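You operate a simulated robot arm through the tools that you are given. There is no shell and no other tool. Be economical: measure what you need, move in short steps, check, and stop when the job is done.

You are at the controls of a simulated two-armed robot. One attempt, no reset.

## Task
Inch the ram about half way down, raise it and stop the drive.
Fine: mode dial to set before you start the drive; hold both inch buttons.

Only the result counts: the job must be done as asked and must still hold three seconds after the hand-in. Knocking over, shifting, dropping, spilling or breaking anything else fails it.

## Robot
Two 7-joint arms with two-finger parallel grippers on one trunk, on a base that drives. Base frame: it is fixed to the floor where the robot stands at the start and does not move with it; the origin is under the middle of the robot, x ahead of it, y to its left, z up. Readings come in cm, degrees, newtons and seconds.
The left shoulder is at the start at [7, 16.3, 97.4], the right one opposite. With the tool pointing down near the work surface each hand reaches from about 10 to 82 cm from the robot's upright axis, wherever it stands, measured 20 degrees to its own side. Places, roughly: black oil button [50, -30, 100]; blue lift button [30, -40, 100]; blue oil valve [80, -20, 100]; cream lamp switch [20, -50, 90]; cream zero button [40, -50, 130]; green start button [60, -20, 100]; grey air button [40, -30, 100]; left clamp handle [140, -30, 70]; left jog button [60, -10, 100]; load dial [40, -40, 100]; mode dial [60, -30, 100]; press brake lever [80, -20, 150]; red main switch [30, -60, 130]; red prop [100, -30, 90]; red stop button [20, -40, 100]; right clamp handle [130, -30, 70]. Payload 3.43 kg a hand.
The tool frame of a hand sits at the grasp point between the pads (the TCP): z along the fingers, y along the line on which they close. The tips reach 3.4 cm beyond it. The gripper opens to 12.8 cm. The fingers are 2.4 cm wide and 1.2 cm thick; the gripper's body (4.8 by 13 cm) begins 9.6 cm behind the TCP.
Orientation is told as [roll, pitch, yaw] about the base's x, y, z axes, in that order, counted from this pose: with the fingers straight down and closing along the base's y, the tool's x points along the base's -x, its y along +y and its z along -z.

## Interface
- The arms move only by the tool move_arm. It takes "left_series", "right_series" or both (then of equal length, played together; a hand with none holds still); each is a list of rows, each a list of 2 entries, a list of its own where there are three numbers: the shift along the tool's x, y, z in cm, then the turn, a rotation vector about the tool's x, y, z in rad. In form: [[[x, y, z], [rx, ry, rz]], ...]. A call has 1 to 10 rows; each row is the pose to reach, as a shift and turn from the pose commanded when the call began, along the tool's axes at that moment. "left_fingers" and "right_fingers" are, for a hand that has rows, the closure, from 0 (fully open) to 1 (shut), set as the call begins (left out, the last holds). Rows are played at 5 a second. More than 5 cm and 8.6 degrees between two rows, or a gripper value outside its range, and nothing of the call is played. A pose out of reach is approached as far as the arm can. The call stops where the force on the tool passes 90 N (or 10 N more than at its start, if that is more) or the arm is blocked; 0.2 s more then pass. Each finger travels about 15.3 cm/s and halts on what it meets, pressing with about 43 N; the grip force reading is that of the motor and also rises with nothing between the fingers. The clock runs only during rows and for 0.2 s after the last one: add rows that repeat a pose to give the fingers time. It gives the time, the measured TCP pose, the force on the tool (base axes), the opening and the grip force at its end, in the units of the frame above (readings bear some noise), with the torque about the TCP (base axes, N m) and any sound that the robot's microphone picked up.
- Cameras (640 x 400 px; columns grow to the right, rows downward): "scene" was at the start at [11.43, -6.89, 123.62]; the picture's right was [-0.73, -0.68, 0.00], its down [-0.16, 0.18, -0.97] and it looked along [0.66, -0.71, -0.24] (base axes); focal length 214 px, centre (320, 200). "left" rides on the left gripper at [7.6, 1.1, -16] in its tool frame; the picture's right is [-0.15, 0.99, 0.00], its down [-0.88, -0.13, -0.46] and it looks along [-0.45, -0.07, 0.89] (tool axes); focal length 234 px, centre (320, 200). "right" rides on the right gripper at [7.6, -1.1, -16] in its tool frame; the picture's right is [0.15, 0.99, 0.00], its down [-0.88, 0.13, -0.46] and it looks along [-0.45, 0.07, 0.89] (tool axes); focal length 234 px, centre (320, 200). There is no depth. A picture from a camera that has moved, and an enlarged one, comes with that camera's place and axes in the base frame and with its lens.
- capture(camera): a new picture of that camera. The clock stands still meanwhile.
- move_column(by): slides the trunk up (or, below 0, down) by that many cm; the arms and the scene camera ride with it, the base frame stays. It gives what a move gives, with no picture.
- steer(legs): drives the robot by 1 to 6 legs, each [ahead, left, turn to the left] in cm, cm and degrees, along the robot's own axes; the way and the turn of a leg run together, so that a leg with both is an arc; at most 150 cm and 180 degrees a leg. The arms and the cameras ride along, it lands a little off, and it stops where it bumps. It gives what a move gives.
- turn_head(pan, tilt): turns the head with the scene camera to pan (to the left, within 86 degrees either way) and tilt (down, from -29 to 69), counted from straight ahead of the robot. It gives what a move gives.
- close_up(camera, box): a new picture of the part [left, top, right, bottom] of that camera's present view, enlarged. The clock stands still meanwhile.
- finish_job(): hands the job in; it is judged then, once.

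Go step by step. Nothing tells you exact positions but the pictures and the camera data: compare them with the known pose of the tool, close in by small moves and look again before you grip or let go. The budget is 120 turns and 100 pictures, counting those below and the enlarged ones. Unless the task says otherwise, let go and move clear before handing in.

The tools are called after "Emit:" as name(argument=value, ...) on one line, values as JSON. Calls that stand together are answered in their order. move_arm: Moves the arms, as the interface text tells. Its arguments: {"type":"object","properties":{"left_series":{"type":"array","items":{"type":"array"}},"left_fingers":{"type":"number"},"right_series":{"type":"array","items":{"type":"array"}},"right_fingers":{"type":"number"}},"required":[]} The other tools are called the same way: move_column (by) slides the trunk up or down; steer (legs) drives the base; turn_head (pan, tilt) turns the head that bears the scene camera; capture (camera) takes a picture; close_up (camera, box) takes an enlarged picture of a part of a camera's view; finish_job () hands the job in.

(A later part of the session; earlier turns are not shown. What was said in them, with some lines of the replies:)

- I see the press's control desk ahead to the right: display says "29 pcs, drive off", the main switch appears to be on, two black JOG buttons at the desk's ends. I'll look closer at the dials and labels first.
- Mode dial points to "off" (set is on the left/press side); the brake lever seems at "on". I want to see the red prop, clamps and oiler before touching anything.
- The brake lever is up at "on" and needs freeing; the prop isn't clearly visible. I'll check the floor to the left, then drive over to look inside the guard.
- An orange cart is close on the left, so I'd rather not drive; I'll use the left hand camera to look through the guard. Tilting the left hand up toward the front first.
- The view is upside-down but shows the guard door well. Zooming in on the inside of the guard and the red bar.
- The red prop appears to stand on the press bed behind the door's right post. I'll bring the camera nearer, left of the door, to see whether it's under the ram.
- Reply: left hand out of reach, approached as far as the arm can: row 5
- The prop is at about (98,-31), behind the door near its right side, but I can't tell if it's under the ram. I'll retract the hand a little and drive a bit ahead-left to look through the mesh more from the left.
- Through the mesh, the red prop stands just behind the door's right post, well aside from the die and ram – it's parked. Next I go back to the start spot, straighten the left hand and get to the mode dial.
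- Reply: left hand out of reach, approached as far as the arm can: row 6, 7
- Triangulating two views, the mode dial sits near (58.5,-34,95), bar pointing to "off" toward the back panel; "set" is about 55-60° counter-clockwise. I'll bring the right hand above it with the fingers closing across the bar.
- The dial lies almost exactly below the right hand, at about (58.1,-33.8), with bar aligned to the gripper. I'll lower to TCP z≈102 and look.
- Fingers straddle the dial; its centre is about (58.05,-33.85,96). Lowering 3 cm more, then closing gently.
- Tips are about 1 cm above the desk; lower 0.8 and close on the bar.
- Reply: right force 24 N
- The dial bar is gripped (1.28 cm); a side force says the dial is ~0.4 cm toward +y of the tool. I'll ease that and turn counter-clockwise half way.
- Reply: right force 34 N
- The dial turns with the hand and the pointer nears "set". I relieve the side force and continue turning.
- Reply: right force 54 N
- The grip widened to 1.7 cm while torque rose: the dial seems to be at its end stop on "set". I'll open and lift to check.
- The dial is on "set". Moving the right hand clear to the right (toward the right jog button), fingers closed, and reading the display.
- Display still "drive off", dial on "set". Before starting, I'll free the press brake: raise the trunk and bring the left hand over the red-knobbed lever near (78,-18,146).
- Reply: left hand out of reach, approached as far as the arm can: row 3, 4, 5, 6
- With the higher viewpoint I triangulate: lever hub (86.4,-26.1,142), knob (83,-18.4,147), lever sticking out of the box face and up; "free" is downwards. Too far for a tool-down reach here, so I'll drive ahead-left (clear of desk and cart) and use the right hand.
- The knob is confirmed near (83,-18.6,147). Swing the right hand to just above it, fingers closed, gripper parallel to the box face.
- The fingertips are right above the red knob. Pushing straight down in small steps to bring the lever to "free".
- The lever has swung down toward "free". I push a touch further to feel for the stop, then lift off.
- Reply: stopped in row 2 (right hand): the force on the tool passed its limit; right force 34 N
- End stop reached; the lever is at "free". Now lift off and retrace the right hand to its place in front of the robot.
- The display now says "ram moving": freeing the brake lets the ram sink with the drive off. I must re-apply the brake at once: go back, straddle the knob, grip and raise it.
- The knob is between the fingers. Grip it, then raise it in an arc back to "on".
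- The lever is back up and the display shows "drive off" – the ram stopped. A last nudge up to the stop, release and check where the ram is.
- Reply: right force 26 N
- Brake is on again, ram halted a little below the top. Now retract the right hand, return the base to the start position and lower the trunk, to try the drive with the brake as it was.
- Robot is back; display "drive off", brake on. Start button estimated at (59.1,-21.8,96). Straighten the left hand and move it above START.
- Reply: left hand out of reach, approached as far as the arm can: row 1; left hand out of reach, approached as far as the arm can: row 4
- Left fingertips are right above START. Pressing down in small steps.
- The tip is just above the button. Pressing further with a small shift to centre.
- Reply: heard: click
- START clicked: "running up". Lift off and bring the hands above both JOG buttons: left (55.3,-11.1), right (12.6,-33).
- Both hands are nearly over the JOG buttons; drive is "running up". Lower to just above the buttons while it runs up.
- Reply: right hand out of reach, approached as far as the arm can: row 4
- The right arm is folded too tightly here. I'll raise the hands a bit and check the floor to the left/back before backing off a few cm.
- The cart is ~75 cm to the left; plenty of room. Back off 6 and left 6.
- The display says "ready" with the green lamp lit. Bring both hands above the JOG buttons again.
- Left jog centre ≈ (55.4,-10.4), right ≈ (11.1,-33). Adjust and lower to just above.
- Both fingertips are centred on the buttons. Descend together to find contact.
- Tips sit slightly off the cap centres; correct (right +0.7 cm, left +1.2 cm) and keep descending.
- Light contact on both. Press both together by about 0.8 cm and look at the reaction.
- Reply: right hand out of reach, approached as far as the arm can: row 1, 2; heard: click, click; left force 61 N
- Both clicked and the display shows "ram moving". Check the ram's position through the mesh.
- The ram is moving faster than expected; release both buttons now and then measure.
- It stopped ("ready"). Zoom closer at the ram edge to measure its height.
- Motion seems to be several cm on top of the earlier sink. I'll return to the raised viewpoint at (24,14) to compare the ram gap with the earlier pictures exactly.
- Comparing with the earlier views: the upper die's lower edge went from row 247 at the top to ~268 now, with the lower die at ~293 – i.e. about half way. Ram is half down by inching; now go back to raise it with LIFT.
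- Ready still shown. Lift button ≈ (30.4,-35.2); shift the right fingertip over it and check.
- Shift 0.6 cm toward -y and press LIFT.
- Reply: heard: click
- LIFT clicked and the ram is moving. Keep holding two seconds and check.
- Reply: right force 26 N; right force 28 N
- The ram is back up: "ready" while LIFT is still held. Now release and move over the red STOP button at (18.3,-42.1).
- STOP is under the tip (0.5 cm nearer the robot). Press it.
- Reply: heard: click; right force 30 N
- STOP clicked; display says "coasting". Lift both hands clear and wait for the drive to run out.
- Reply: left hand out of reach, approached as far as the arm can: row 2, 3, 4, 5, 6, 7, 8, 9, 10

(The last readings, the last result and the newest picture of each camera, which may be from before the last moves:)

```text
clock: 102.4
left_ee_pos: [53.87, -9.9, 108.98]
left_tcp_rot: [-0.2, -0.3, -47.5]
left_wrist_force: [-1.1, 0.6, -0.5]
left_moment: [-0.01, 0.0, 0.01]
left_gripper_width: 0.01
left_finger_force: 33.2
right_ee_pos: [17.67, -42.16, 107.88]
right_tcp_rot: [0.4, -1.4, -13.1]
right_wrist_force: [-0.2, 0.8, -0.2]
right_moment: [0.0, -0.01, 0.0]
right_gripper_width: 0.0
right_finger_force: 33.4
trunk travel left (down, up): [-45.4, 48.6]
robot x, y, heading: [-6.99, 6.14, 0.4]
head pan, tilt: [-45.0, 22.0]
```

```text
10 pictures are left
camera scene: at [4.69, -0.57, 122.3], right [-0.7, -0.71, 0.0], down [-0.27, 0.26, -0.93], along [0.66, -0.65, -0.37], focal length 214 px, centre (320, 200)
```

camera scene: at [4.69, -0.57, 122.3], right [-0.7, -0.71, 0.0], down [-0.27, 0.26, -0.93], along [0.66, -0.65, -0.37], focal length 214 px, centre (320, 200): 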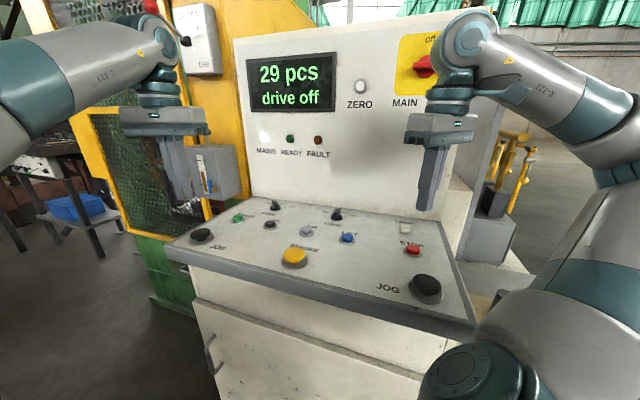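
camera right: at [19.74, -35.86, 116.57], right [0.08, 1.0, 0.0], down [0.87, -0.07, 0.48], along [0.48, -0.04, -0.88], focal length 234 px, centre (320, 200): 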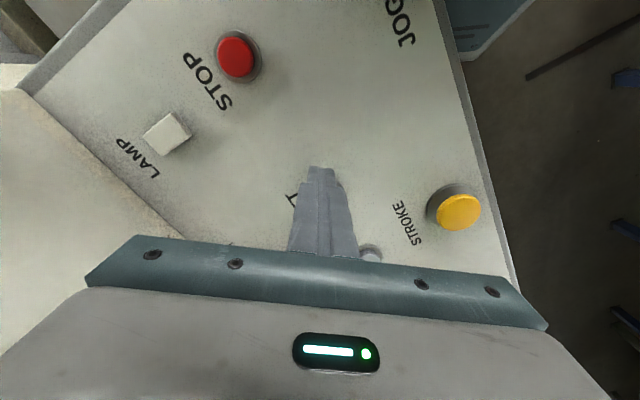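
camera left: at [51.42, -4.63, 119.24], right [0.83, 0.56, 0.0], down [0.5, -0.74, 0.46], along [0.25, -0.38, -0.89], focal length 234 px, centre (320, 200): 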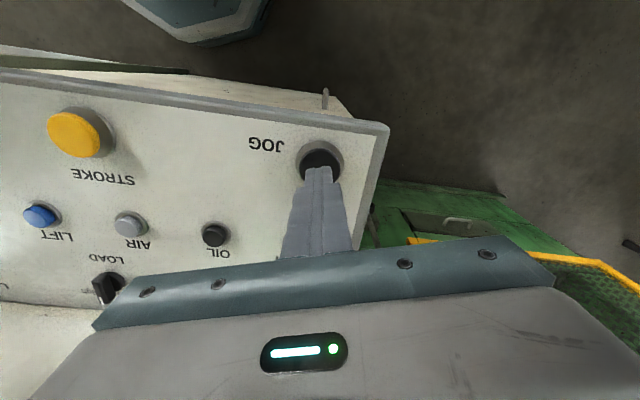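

The display shows "drive off". But most of that first descent was the brake-free sink, only the last bit was inched, so I'll repeat it properly: start in "set", inch from the top to about half, lift, stop. First move the left hand aside and the right hand over START.

Emit:
move_arm(left_series=[[[4.3, 0.3, 0], [0, 0, 0]], [[8.6, 0.5, 0], [0, 0, 0]], [[12.8, 0.8, 0], [0, 0, 0]], [[12.8, 0.8, 0], [0, 0, 0]], [[12.8, 0.8, 0], [0, 0, 0]], [[12.8, 0.8, 0], [0, 0, 0]], [[12.8, 0.8, 0], [0, 0, 0]], [[12.8, 0.8, 0], [0, 0, 0]], [[12.8, 0.8, 0], [0, 0, 0]], [[12.8, 0.8, 0], [0, 0, 0]]], right_series=[[[-3.56, 2.94, 0], [0, 0, 0]], [[-7.1, 5.9, 0], [0, 0, 0]], [[-10.7, 8.8, 0], [0, 0, 0]], [[-14.2, 11.8, 0], [0, 0, 0]], [[-17.8, 14.7, 0], [0, 0, 0]], [[-21.4, 17.6, 0], [0, 0, 0]], [[-24.9, 20.6, 0], [0, 0, 0]], [[-28.5, 23.5, 0], [0, 0, 0]], [[-32, 26.5, 0], [0, 0, 0]], [[-35.6, 29.4, 0], [0, 0, 0]]])

Emit:
close_up(camera="right", box=[240, 110, 400, 210])

```text
clock: 104.6
left_ee_pos: [46.09, -0.13, 108.43]
left_tcp_rot: [-0.3, 0.2, -47.4]
left_wrist_force: [1.3, -0.4, -1.1]
left_moment: [0.08, 0.2, -0.04]
left_gripper_width: 0.01
left_finger_force: 32.9
right_ee_pos: [58.83, -22.38, 107.44]
right_tcp_rot: [-0.6, -0.7, -13.9]
right_wrist_force: [-0.6, 2.6, 6.0]
right_moment: [-0.19, -0.12, -0.02]
right_gripper_width: 0.0
right_finger_force: 32.8
right hand out of reach, approached as far as the arm can: row 10
trunk travel left (down, up): [-45.4, 48.6]
robot x, y, heading: [-7.05, 6.04, 0.3]
head pan, tilt: [-45.0, 22.0]
```

```text
4.00 times, centred on (320, 160) of right
camera zoom: at [51.03, -21.48, 123.09], right [0.1, 1.0, -0.01], down [0.88, -0.08, 0.46], along [0.46, -0.06, -0.89], focal length 937 px, centre (320, 360)
```

zoom: 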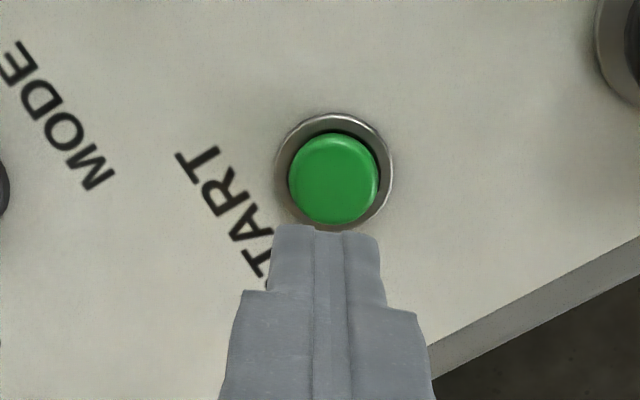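

START is directly below. Press it.

Emit:
move_arm(right_series=[[[0, 0, 4], [0, 0, 0]], [[0, 0, 7], [0, 0, 0]], [[0, 0, 8.2], [0, 0, 0]], [[0, 0, 8.8], [0, 0, 0]], [[0, 0, 9.3], [0, 0, 0]]])

```text
clock: 105.8
left_ee_pos: [45.61, 0.15, 108.98]
left_tcp_rot: [-0.1, -0.2, -47.4]
left_wrist_force: [0.2, -0.7, -0.3]
left_moment: [-0.01, -0.02, 0.01]
left_gripper_width: 0.0
left_finger_force: 33.1
right_ee_pos: [58.38, -21.97, 99.21]
right_tcp_rot: [0.3, -1.3, -13.1]
right_wrist_force: [-0.3, 0.7, -0.4]
right_moment: [0.0, 0.03, 0.01]
right_gripper_width: 0.0
right_finger_force: 32.8
trunk travel left (down, up): [-45.4, 48.6]
robot x, y, heading: [-6.93, 6.29, 0.4]
head pan, tilt: [-45.0, 22.0]
```

Emit:
move_arm(right_series=[[[-0.5, 0, 0.3], [0, 0, 0]], [[-0.5, -0.1, 0.6], [0, 0, 0]], [[-0.5, -0.1, 0.9], [0, 0, 0]], [[-0.5, -0.1, 1.1], [0, 0, 0]]])

```text
clock: 106.8
left_ee_pos: [45.65, 0.1, 108.84]
left_tcp_rot: [-0.1, -0.1, -47.4]
left_wrist_force: [-0.8, 0.2, 0.4]
left_moment: [-0.03, 0.02, 0.01]
left_gripper_width: 0.01
left_finger_force: 33.3
right_ee_pos: [59.02, -22.2, 98.33]
right_tcp_rot: [0.6, -1.5, -13.1]
right_wrist_force: [1.6, 0.2, 1.9]
right_moment: [-0.03, -0.03, 0.0]
right_gripper_width: 0.01
right_finger_force: 33.1
trunk travel left (down, up): [-45.4, 48.6]
robot x, y, heading: [-7.06, 6.04, 0.2]
head pan, tilt: [-45.0, 22.0]
heard: click
```

START clicked. Lift and move both hands to the JOG buttons.

Emit:
move_arm(right_series=[[[0, 0, -4], [0, 0, 0]], [[0, 0, -8], [0, 0, 0]]])

Emit:
move_arm(left_series=[[[0, 0, 0], [0, 0, 0]], [[0, 0, 0], [0, 0, 0]], [[0, 0, 0], [0, 0, 0]], [[0, 0, 0], [0, 0, 0]], [[0, 0, 0], [0, 0, 0]], [[-3, 0, 1], [0, 0, 0]], [[-6, 0, 2], [0, 0, 0]], [[-9, 0, 3.5], [0, 0, 0]], [[-12, 0, 5], [0, 0, 0]], [[-13.8, 0, 6], [0, 0, 0]]], right_series=[[[4.4, -2.1, 0], [0, 0, 0]], [[8.8, -4.2, 0], [0, 0, 0]], [[13.2, -6.3, 0], [0, 0, 0]], [[17.6, -8.4, 0], [0, 0, 0]], [[22, -10.5, 0], [0, 0, 0]], [[26.4, -12.6, 0], [0, 0, 0]], [[30.8, -14.7, 0], [0, 0, 0]], [[35.2, -16.8, 0], [0, 0, 0]], [[39.6, -18.9, 0], [0, 0, 0]], [[43.8, -20.9, 0], [0, 0, 0]]])

Emit:
turn_head(pan=-42, tilt=20)

Emit:
capture(camera="scene")

```text
clock: 107.4
left_ee_pos: [45.85, 0.07, 108.8]
left_tcp_rot: [-0.2, -0.1, -47.4]
left_wrist_force: [0.7, -0.3, -0.3]
left_moment: [0.05, 0.01, 0.0]
left_gripper_width: 0.0
left_finger_force: 33.2
right_ee_pos: [58.72, -22.41, 106.37]
right_tcp_rot: [0.3, -1.5, -13.0]
right_wrist_force: [-0.2, -0.2, 0.0]
right_moment: [-0.02, -0.03, -0.01]
right_gripper_width: 0.02
right_finger_force: 33.1
trunk travel left (down, up): [-45.4, 48.6]
robot x, y, heading: [-6.89, 5.88, 0.1]
head pan, tilt: [-45.0, 22.0]
```

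```text
clock: 109.6
left_ee_pos: [54.86, -10.33, 102.93]
left_tcp_rot: [-0.1, -0.1, -47.3]
left_wrist_force: [-0.1, -0.9, 0.0]
left_moment: [0.01, -0.01, -0.01]
left_gripper_width: 0.02
left_finger_force: 32.7
right_ee_pos: [11.27, -32.88, 105.27]
right_tcp_rot: [0.5, -1.5, -12.9]
right_wrist_force: [0.1, 0.3, -0.2]
right_moment: [0.01, -0.03, -0.01]
right_gripper_width: 0.0
right_finger_force: 32.7
trunk travel left (down, up): [-45.4, 48.6]
robot x, y, heading: [-7.04, 6.12, 0.4]
head pan, tilt: [-45.0, 22.0]
```

```text
clock: 110.2
left_ee_pos: [55.01, -10.05, 102.95]
left_tcp_rot: [-0.2, -0.1, -47.3]
left_wrist_force: [-0.2, 0.3, 0.2]
left_moment: [-0.02, -0.01, -0.01]
left_gripper_width: 0.0
left_finger_force: 33.0
right_ee_pos: [11.44, -32.74, 105.22]
right_tcp_rot: [0.4, -1.4, -13.2]
right_wrist_force: [-0.3, 0.4, -0.5]
right_moment: [-0.04, -0.02, 0.02]
right_gripper_width: 0.0
right_finger_force: 32.7
trunk travel left (down, up): [-45.4, 48.6]
robot x, y, heading: [-6.72, 6.13, 0.1]
head pan, tilt: [-42.0, 20.0]
```

```text
8 pictures are left
camera scene: at [5.06, -0.21, 122.62], right [-0.67, -0.75, 0.0], down [-0.26, 0.23, -0.94], along [0.7, -0.63, -0.34], focal length 214 px, centre (320, 200)
```

scene: 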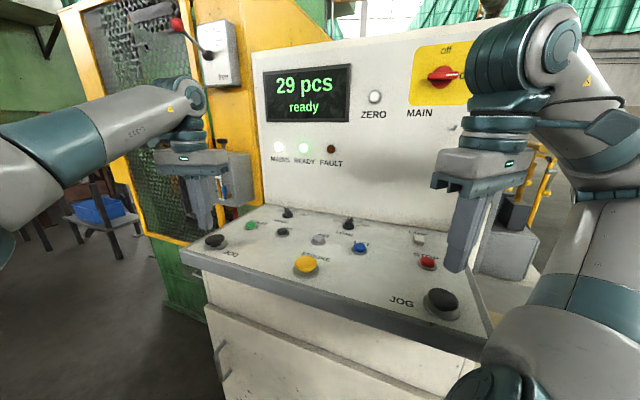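

Ready again. Lower both to just above the JOG caps.

Emit:
move_arm(left_series=[[[-0.8, 0, 1.2], [0, 0, 0]], [[-0.8, 0, 2.2], [0, 0, 0]], [[-0.8, 0, 3.2], [0, 0, 0]]], right_series=[[[-0.2, 0.1, 2], [0, 0, 0]], [[-0.2, 0.1, 4], [0, 0, 0]], [[-0.2, 0.1, 5.4], [0, 0, 0]]])

```text
clock: 111.0
left_ee_pos: [55.57, -10.78, 99.69]
left_tcp_rot: [-0.1, -0.1, -47.5]
left_wrist_force: [-0.5, -0.3, 0.0]
left_moment: [0.01, -0.01, 0.02]
left_gripper_width: 0.0
left_finger_force: 32.9
right_ee_pos: [11.68, -32.5, 99.87]
right_tcp_rot: [0.5, -1.3, -13.1]
right_wrist_force: [-1.1, 0.1, 0.6]
right_moment: [0.0, 0.0, -0.02]
right_gripper_width: 0.0
right_finger_force: 33.2
trunk travel left (down, up): [-45.4, 48.6]
robot x, y, heading: [-7.09, 6.32, 0.4]
head pan, tilt: [-42.0, 20.0]
```

Press both together and hold about one second, then look.

Emit:
move_arm(left_series=[[[0, 0, 0.6], [0, 0, 0]], [[0, 0, 1.2], [0, 0, 0]], [[0, 0, 1.2], [0, 0, 0]], [[0, 0, 1.2], [0, 0, 0]], [[0, 0, 1.2], [0, 0, 0]]], right_series=[[[0, 0, 0.7], [0, 0, 0]], [[0, 0, 1.6], [0, 0, 0]], [[0, 0, 1.6], [0, 0, 0]], [[0, 0, 1.6], [0, 0, 0]], [[0, 0, 1.6], [0, 0, 0]]])

Emit:
close_up(camera="scene", box=[58, 0, 342, 130])

```text
clock: 112.2
left_ee_pos: [55.22, -10.59, 99.03]
left_tcp_rot: [-0.1, -0.7, -47.4]
left_wrist_force: [9.9, -11.2, 27.6]
left_moment: [-0.22, -0.13, -0.03]
left_gripper_width: 0.0
left_finger_force: 33.0
right_ee_pos: [11.71, -32.68, 99.06]
right_tcp_rot: [0.5, -1.6, -13.2]
right_wrist_force: [-6.2, 11.6, 42.3]
right_moment: [0.53, 0.67, -0.24]
right_gripper_width: 0.0
right_finger_force: 33.1
right hand out of reach, approached as far as the arm can: row 2, 3, 4, 5
trunk travel left (down, up): [-45.4, 48.6]
robot x, y, heading: [-7.27, 5.93, 0.2]
head pan, tilt: [-42.0, 20.0]
heard: click, click
```

```text
2.25 times, centred on (200, 65) of scene
camera zoom: at [4.69, 0.11, 122.73], right [-0.67, -0.75, 0.0], down [-0.25, 0.23, -0.94], along [0.7, -0.63, -0.34], focal length 483 px, centre (590, 504)
```

zoom: 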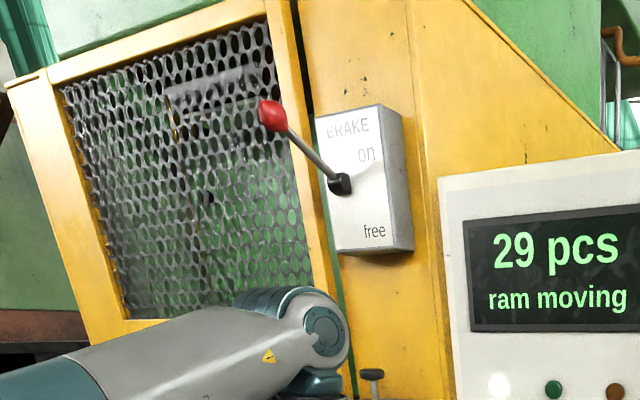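

Emit:
close_up(camera="scene", box=[115, 0, 185, 115])

```text
3.48 times, centred on (150, 58) of scene
camera zoom: at [4.69, 0.11, 122.73], right [-0.67, -0.75, 0.0], down [-0.25, 0.23, -0.94], along [0.7, -0.63, -0.34], focal length 746 px, centre (911, 696)
```

zoom: 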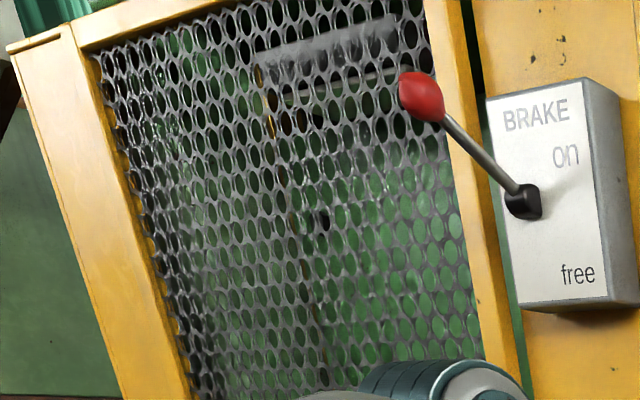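

Using a bolt on the ram as marker, it's only about a fifth of the way now and still held; continue holding 1.2 s more, then check.

Emit:
move_arm(left_series=[[[0, 0, 0], [0, 0, 0]], [[0, 0, 0], [0, 0, 0]], [[0, 0, 0], [0, 0, 0]], [[0, 0, 0], [0, 0, 0]], [[0, 0, 0], [0, 0, 0]]], right_series=[[[0, 0, 0], [0, 0, 0]], [[0, 0, 0], [0, 0, 0]], [[0, 0, 0], [0, 0, 0]], [[0, 0, 0], [0, 0, 0]], [[0, 0, 0], [0, 0, 0]]])

Emit:
close_up(camera="scene", box=[115, 0, 185, 115])

```text
clock: 113.4
left_ee_pos: [55.26, -10.49, 98.97]
left_tcp_rot: [-0.1, -0.5, -47.5]
left_wrist_force: [8.7, -13.4, 37.8]
left_moment: [-0.31, -0.2, 0.01]
left_gripper_width: 0.0
left_finger_force: 33.0
right_ee_pos: [11.68, -32.6, 98.89]
right_tcp_rot: [0.4, -1.6, -13.1]
right_wrist_force: [1.9, 10.0, 50.1]
right_moment: [0.42, 0.46, -0.1]
right_gripper_width: 0.02
right_finger_force: 33.2
trunk travel left (down, up): [-45.4, 48.6]
robot x, y, heading: [-6.75, 5.97, 0.2]
head pan, tilt: [-42.0, 20.0]
```

```text
3.48 times, centred on (150, 58) of scene
camera zoom: at [4.68, 0.12, 122.71], right [-0.67, -0.75, 0.0], down [-0.25, 0.22, -0.94], along [0.7, -0.63, -0.34], focal length 746 px, centre (911, 696)
```

zoom: 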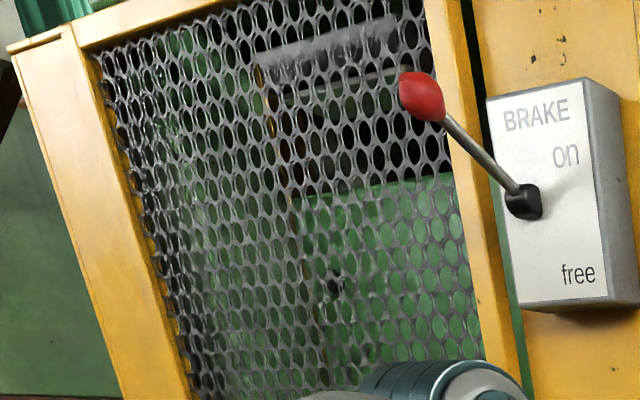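

Marker at +80 px of a target ≈ +118. Hold 0.6 s more then release.

Emit:
move_arm(left_series=[[[0, 0, 0], [0, 0, 0]], [[0, 0, 0], [0, 0, 0]], [[0, 0, 0], [0, 0, 0]], [[0, 0, -2], [0, 0, 0]], [[0, 0, -4], [0, 0, 0]]], right_series=[[[0, 0, 0], [0, 0, 0]], [[0, 0, 0], [0, 0, 0]], [[0, 0, 0], [0, 0, 0]], [[0, 0, -2], [0, 0, 0]], [[0, 0, -4], [0, 0, 0]]])

Emit:
close_up(camera="scene", box=[58, 0, 342, 130])

```text
clock: 114.6
left_ee_pos: [55.48, -10.71, 102.48]
left_tcp_rot: [-0.1, 0.0, -47.4]
left_wrist_force: [0.3, 0.6, 0.0]
left_moment: [0.0, -0.01, -0.01]
left_gripper_width: 0.0
left_finger_force: 33.0
right_ee_pos: [11.88, -32.99, 102.59]
right_tcp_rot: [0.3, -1.6, -13.1]
right_wrist_force: [-1.0, 0.2, -0.8]
right_moment: [-0.02, -0.04, -0.02]
right_gripper_width: 0.0
right_finger_force: 33.0
trunk travel left (down, up): [-45.4, 48.6]
robot x, y, heading: [-6.86, 5.66, 0.3]
head pan, tilt: [-42.0, 20.0]
```

```text
2.25 times, centred on (200, 65) of scene
camera zoom: at [4.9, -0.16, 122.58], right [-0.67, -0.75, 0.0], down [-0.25, 0.23, -0.94], along [0.7, -0.63, -0.34], focal length 483 px, centre (590, 504)
```

zoom: 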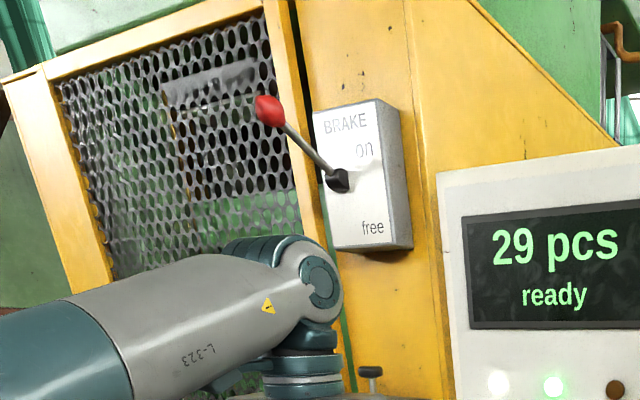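

Stopped at the target, "ready". Now the right hand to LIFT and press.

Emit:
move_arm(right_series=[[[-4.6, 0.4, -1], [0, 0, 0]], [[-9.3, 0.7, -1], [0, 0, 0]], [[-14, 1.1, -1], [0, 0, 0]], [[-18.6, 1.4, 0], [0, 0, 0]], [[-18.6, 1.4, 1.5], [0, 0, 0]], [[-18.6, 1.4, 2.5], [0, 0, 0]], [[-18.6, 1.4, 3.2], [0, 0, 0]], [[-18.6, 1.4, 3.8], [0, 0, 0]], [[-18.6, 1.4, 4.3], [0, 0, 0]]])

```text
clock: 116.6
left_ee_pos: [55.51, -10.78, 102.52]
left_tcp_rot: [-0.1, -0.1, -47.4]
left_wrist_force: [-0.4, 0.4, -0.6]
left_moment: [0.04, 0.0, -0.02]
left_gripper_width: 0.01
left_finger_force: 33.7
right_ee_pos: [30.32, -35.75, 98.79]
right_tcp_rot: [0.5, -1.5, -13.1]
right_wrist_force: [0.5, 0.7, 0.6]
right_moment: [0.02, -0.02, 0.03]
right_gripper_width: 0.0
right_finger_force: 32.8
trunk travel left (down, up): [-45.4, 48.6]
robot x, y, heading: [-6.93, 5.75, 0.0]
head pan, tilt: [-42.0, 20.0]
```

Emit:
move_arm(right_series=[[[0, 0, 0.4], [0, 0, 0]], [[0, 0, 0.7], [0, 0, 0]], [[0, 0, 0.7], [0, 0, 0]], [[0, 0, 0.7], [0, 0, 0]], [[0, 0, 0.7], [0, 0, 0]], [[0, 0, 0.7], [0, 0, 0]], [[0, 0, 0.7], [0, 0, 0]], [[0, 0, 0.7], [0, 0, 0]], [[0, 0, 0.7], [0, 0, 0]], [[0, 0, 0.7], [0, 0, 0]]])

Emit:
move_arm(right_series=[[[0, 0, 0], [0, 0, 0]], [[0, 0, 0], [0, 0, 0]], [[0, 0, 0], [0, 0, 0]], [[0, 0, 0], [0, 0, 0]], [[0, 0, 0], [0, 0, 0]], [[0, 0, 0], [0, 0, 0]], [[0, 0, 0], [0, 0, 0]], [[0, 0, 0], [0, 0, 0]], [[0, 0, 0], [0, 0, 0]], [[0, 0, 0], [0, 0, 0]]])

Emit:
close_up(camera="scene", box=[58, 0, 342, 130])

```text
clock: 118.8
left_ee_pos: [55.34, -10.71, 102.68]
left_tcp_rot: [0.0, -0.1, -47.4]
left_wrist_force: [-0.3, -0.7, 0.0]
left_moment: [-0.01, -0.01, -0.01]
left_gripper_width: 0.01
left_finger_force: 32.7
right_ee_pos: [30.41, -35.82, 98.19]
right_tcp_rot: [0.4, -1.6, -13.1]
right_wrist_force: [2.3, -9.4, 34.4]
right_moment: [-0.34, 0.08, 0.01]
right_gripper_width: 0.0
right_finger_force: 33.1
trunk travel left (down, up): [-45.4, 48.6]
robot x, y, heading: [-6.89, 5.75, 0.2]
head pan, tilt: [-42.0, 20.0]
heard: click
```

```text
clock: 121.0
left_ee_pos: [55.42, -10.68, 102.7]
left_tcp_rot: [-0.1, -0.3, -47.3]
left_wrist_force: [-0.1, -0.3, 0.2]
left_moment: [0.03, -0.03, 0.0]
left_gripper_width: 0.01
left_finger_force: 32.7
right_ee_pos: [30.39, -35.71, 98.17]
right_tcp_rot: [0.5, -1.6, -13.1]
right_wrist_force: [5.0, -11.8, 38.5]
right_moment: [-0.32, 0.01, 0.01]
right_gripper_width: 0.01
right_finger_force: 33.6
trunk travel left (down, up): [-45.4, 48.6]
robot x, y, heading: [-7.14, 5.88, -0.1]
head pan, tilt: [-42.0, 20.0]
```

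```text
2.25 times, centred on (200, 65) of scene
camera zoom: at [4.89, -0.13, 122.65], right [-0.67, -0.75, 0.0], down [-0.25, 0.23, -0.94], along [0.7, -0.63, -0.34], focal length 483 px, centre (590, 504)
```

zoom: 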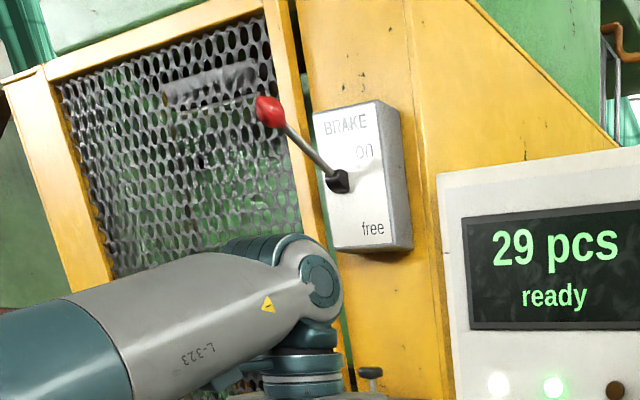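

The ram is up again and the display is "ready". Now to STOP and press.

Emit:
move_arm(right_series=[[[0, 0, -4], [0, 0, 0]], [[3.6, -3, -4], [0, 0, 0]], [[7.2, -6, -4], [0, 0, 0]], [[10.9, -9, -4], [0, 0, 0]], [[10.9, -9, -2.5], [0, 0, 0]], [[10.9, -9, -1.2], [0, 0, 0]], [[10.9, -9, -0.5], [0, 0, 0]], [[10.9, -9, 0], [0, 0, 0]], [[10.9, -9, 0.1], [0, 0, 0]]])

```text
clock: 123.0
left_ee_pos: [55.46, -10.69, 102.7]
left_tcp_rot: [-0.3, -0.3, -47.5]
left_wrist_force: [0.9, -0.1, -0.6]
left_moment: [0.0, 0.01, 0.04]
left_gripper_width: 0.0
left_finger_force: 33.0
right_ee_pos: [17.8, -42.09, 98.13]
right_tcp_rot: [0.2, -2.0, -13.2]
right_wrist_force: [14.2, -24.4, 74.6]
right_moment: [-0.71, 0.15, 0.3]
right_gripper_width: 0.01
right_finger_force: 32.8
trunk travel left (down, up): [-45.4, 48.6]
robot x, y, heading: [-6.99, 6.08, 0.2]
head pan, tilt: [-42.0, 20.0]
heard: click
```

STOP clicked. Lift both hands clear and wait for the drive to run out.

Emit:
move_arm(left_series=[[[0, 0, -2], [0, 0, 0]], [[0, 0, -4], [0, 0, 0]], [[3, 0, -5], [0, 0, 0]], [[6, 0, -5], [0, 0, 0]], [[6, 0, -5], [0, 0, 0]], [[6, 0, -5], [0, 0, 0]], [[6, 0, -5], [0, 0, 0]], [[6, 0, -5], [0, 0, 0]], [[6, 0, -5], [0, 0, 0]], [[6, 0, -5], [0, 0, 0]]], right_series=[[[0, 0, -4], [0, 0, 0]], [[0, 0, -8], [0, 0, 0]], [[0, 0, -10], [0, 0, 0]], [[0, 0, -10], [0, 0, 0]], [[0, 0, -10], [0, 0, 0]], [[0, 0, -10], [0, 0, 0]], [[0, 0, -10], [0, 0, 0]], [[0, 0, -10], [0, 0, 0]], [[0, 0, -10], [0, 0, 0]], [[0, 0, -10], [0, 0, 0]]])

Emit:
move_arm(right_series=[[[0, 0, 0], [0, 0, 0]], [[0, 0, 0], [0, 0, 0]], [[0, 0, 0], [0, 0, 0]], [[0, 0, 0], [0, 0, 0]], [[0, 0, 0], [0, 0, 0]], [[0, 0, 0], [0, 0, 0]], [[0, 0, 0], [0, 0, 0]], [[0, 0, 0], [0, 0, 0]], [[0, 0, 0], [0, 0, 0]], [[0, 0, 0], [0, 0, 0]]])

Emit:
move_arm(right_series=[[[0, 0, 0], [0, 0, 0]], [[0, 0, 0], [0, 0, 0]], [[0, 0, 0], [0, 0, 0]], [[0, 0, 0], [0, 0, 0]], [[0, 0, 0], [0, 0, 0]], [[0, 0, 0], [0, 0, 0]], [[0, 0, 0], [0, 0, 0]], [[0, 0, 0], [0, 0, 0]], [[0, 0, 0], [0, 0, 0]], [[0, 0, 0], [0, 0, 0]]])

Emit:
capture(camera="scene")

```text
clock: 125.2
left_ee_pos: [51.55, -6.29, 107.5]
left_tcp_rot: [-0.1, -0.1, -47.4]
left_wrist_force: [0.7, 0.1, 0.1]
left_moment: [0.02, 0.03, 0.02]
left_gripper_width: 0.01
left_finger_force: 32.9
left hand out of reach, approached as far as the arm can: row 2
right_ee_pos: [17.57, -42.11, 107.53]
right_tcp_rot: [0.4, -1.4, -13.0]
right_wrist_force: [-0.1, 0.2, -0.2]
right_moment: [-0.01, 0.0, -0.03]
right_gripper_width: 0.01
right_finger_force: 32.9
trunk travel left (down, up): [-45.4, 48.6]
robot x, y, heading: [-7.16, 5.85, 0.0]
head pan, tilt: [-42.0, 20.0]
```

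```text
clock: 127.4
left_ee_pos: [51.57, -6.36, 107.42]
left_tcp_rot: [-0.1, -0.1, -47.3]
left_wrist_force: [0.1, 0.0, 0.3]
left_moment: [-0.02, 0.03, 0.0]
left_gripper_width: 0.0
left_finger_force: 32.7
right_ee_pos: [17.44, -42.11, 107.63]
right_tcp_rot: [0.4, -1.3, -13.1]
right_wrist_force: [-0.1, -0.2, 0.5]
right_moment: [0.01, -0.01, 0.01]
right_gripper_width: 0.0
right_finger_force: 33.1
trunk travel left (down, up): [-45.4, 48.6]
robot x, y, heading: [-7.3, 5.99, 0.3]
head pan, tilt: [-42.0, 20.0]
```

```text
clock: 129.6
left_ee_pos: [51.56, -6.36, 107.57]
left_tcp_rot: [-0.1, -0.1, -47.4]
left_wrist_force: [0.3, -0.1, -0.4]
left_moment: [0.0, -0.04, 0.0]
left_gripper_width: 0.0
left_finger_force: 33.4
right_ee_pos: [17.47, -42.12, 107.55]
right_tcp_rot: [0.4, -1.4, -13.1]
right_wrist_force: [-0.3, -0.4, -1.0]
right_moment: [-0.01, 0.01, 0.03]
right_gripper_width: 0.0
right_finger_force: 33.3
trunk travel left (down, up): [-45.4, 48.6]
robot x, y, heading: [-6.79, 6.2, 0.2]
head pan, tilt: [-42.0, 20.0]
```

```text
2 pictures are left
camera scene: at [5.05, -0.23, 122.62], right [-0.67, -0.75, 0.0], down [-0.26, 0.23, -0.94], along [0.7, -0.63, -0.34], focal length 214 px, centre (320, 200)
```

scene: 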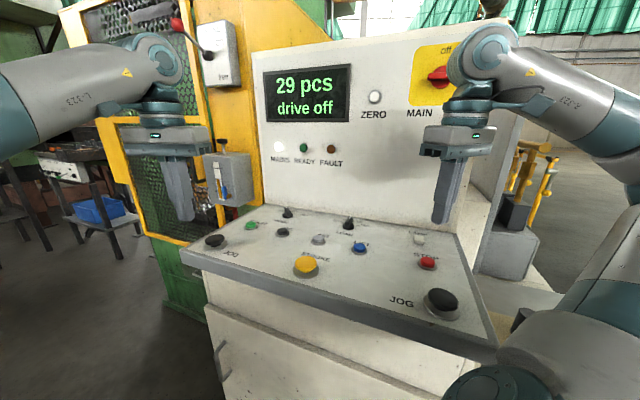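

The display shows "drive off", the ram is up, the brake is on as at the start, and both hands are clear. Handing in.

Emit:
finish_job()

```text
The job is handed in.
```

The ram was inched about half way down in "set" mode with both jog buttons held, then raised with LIFT. The drive was stopped and the display reads "drive off".

- **Brake lever:** early on I freed the press brake, thinking it had to be off. With the drive off, the ram sank on its own for several seconds until I put the lever back to "on", where it still is.
- **First attempt:** because of that sink, the first descent was mostly not inching, and it probably went past half way, to roughly 65% of the stroke. I raised the ram, stopped the drive, and repeated the whole cycle from the top.
- **Depth:** the half-way point is an estimate from camera views through the guard mesh, since nothing on the panel shows ram position.
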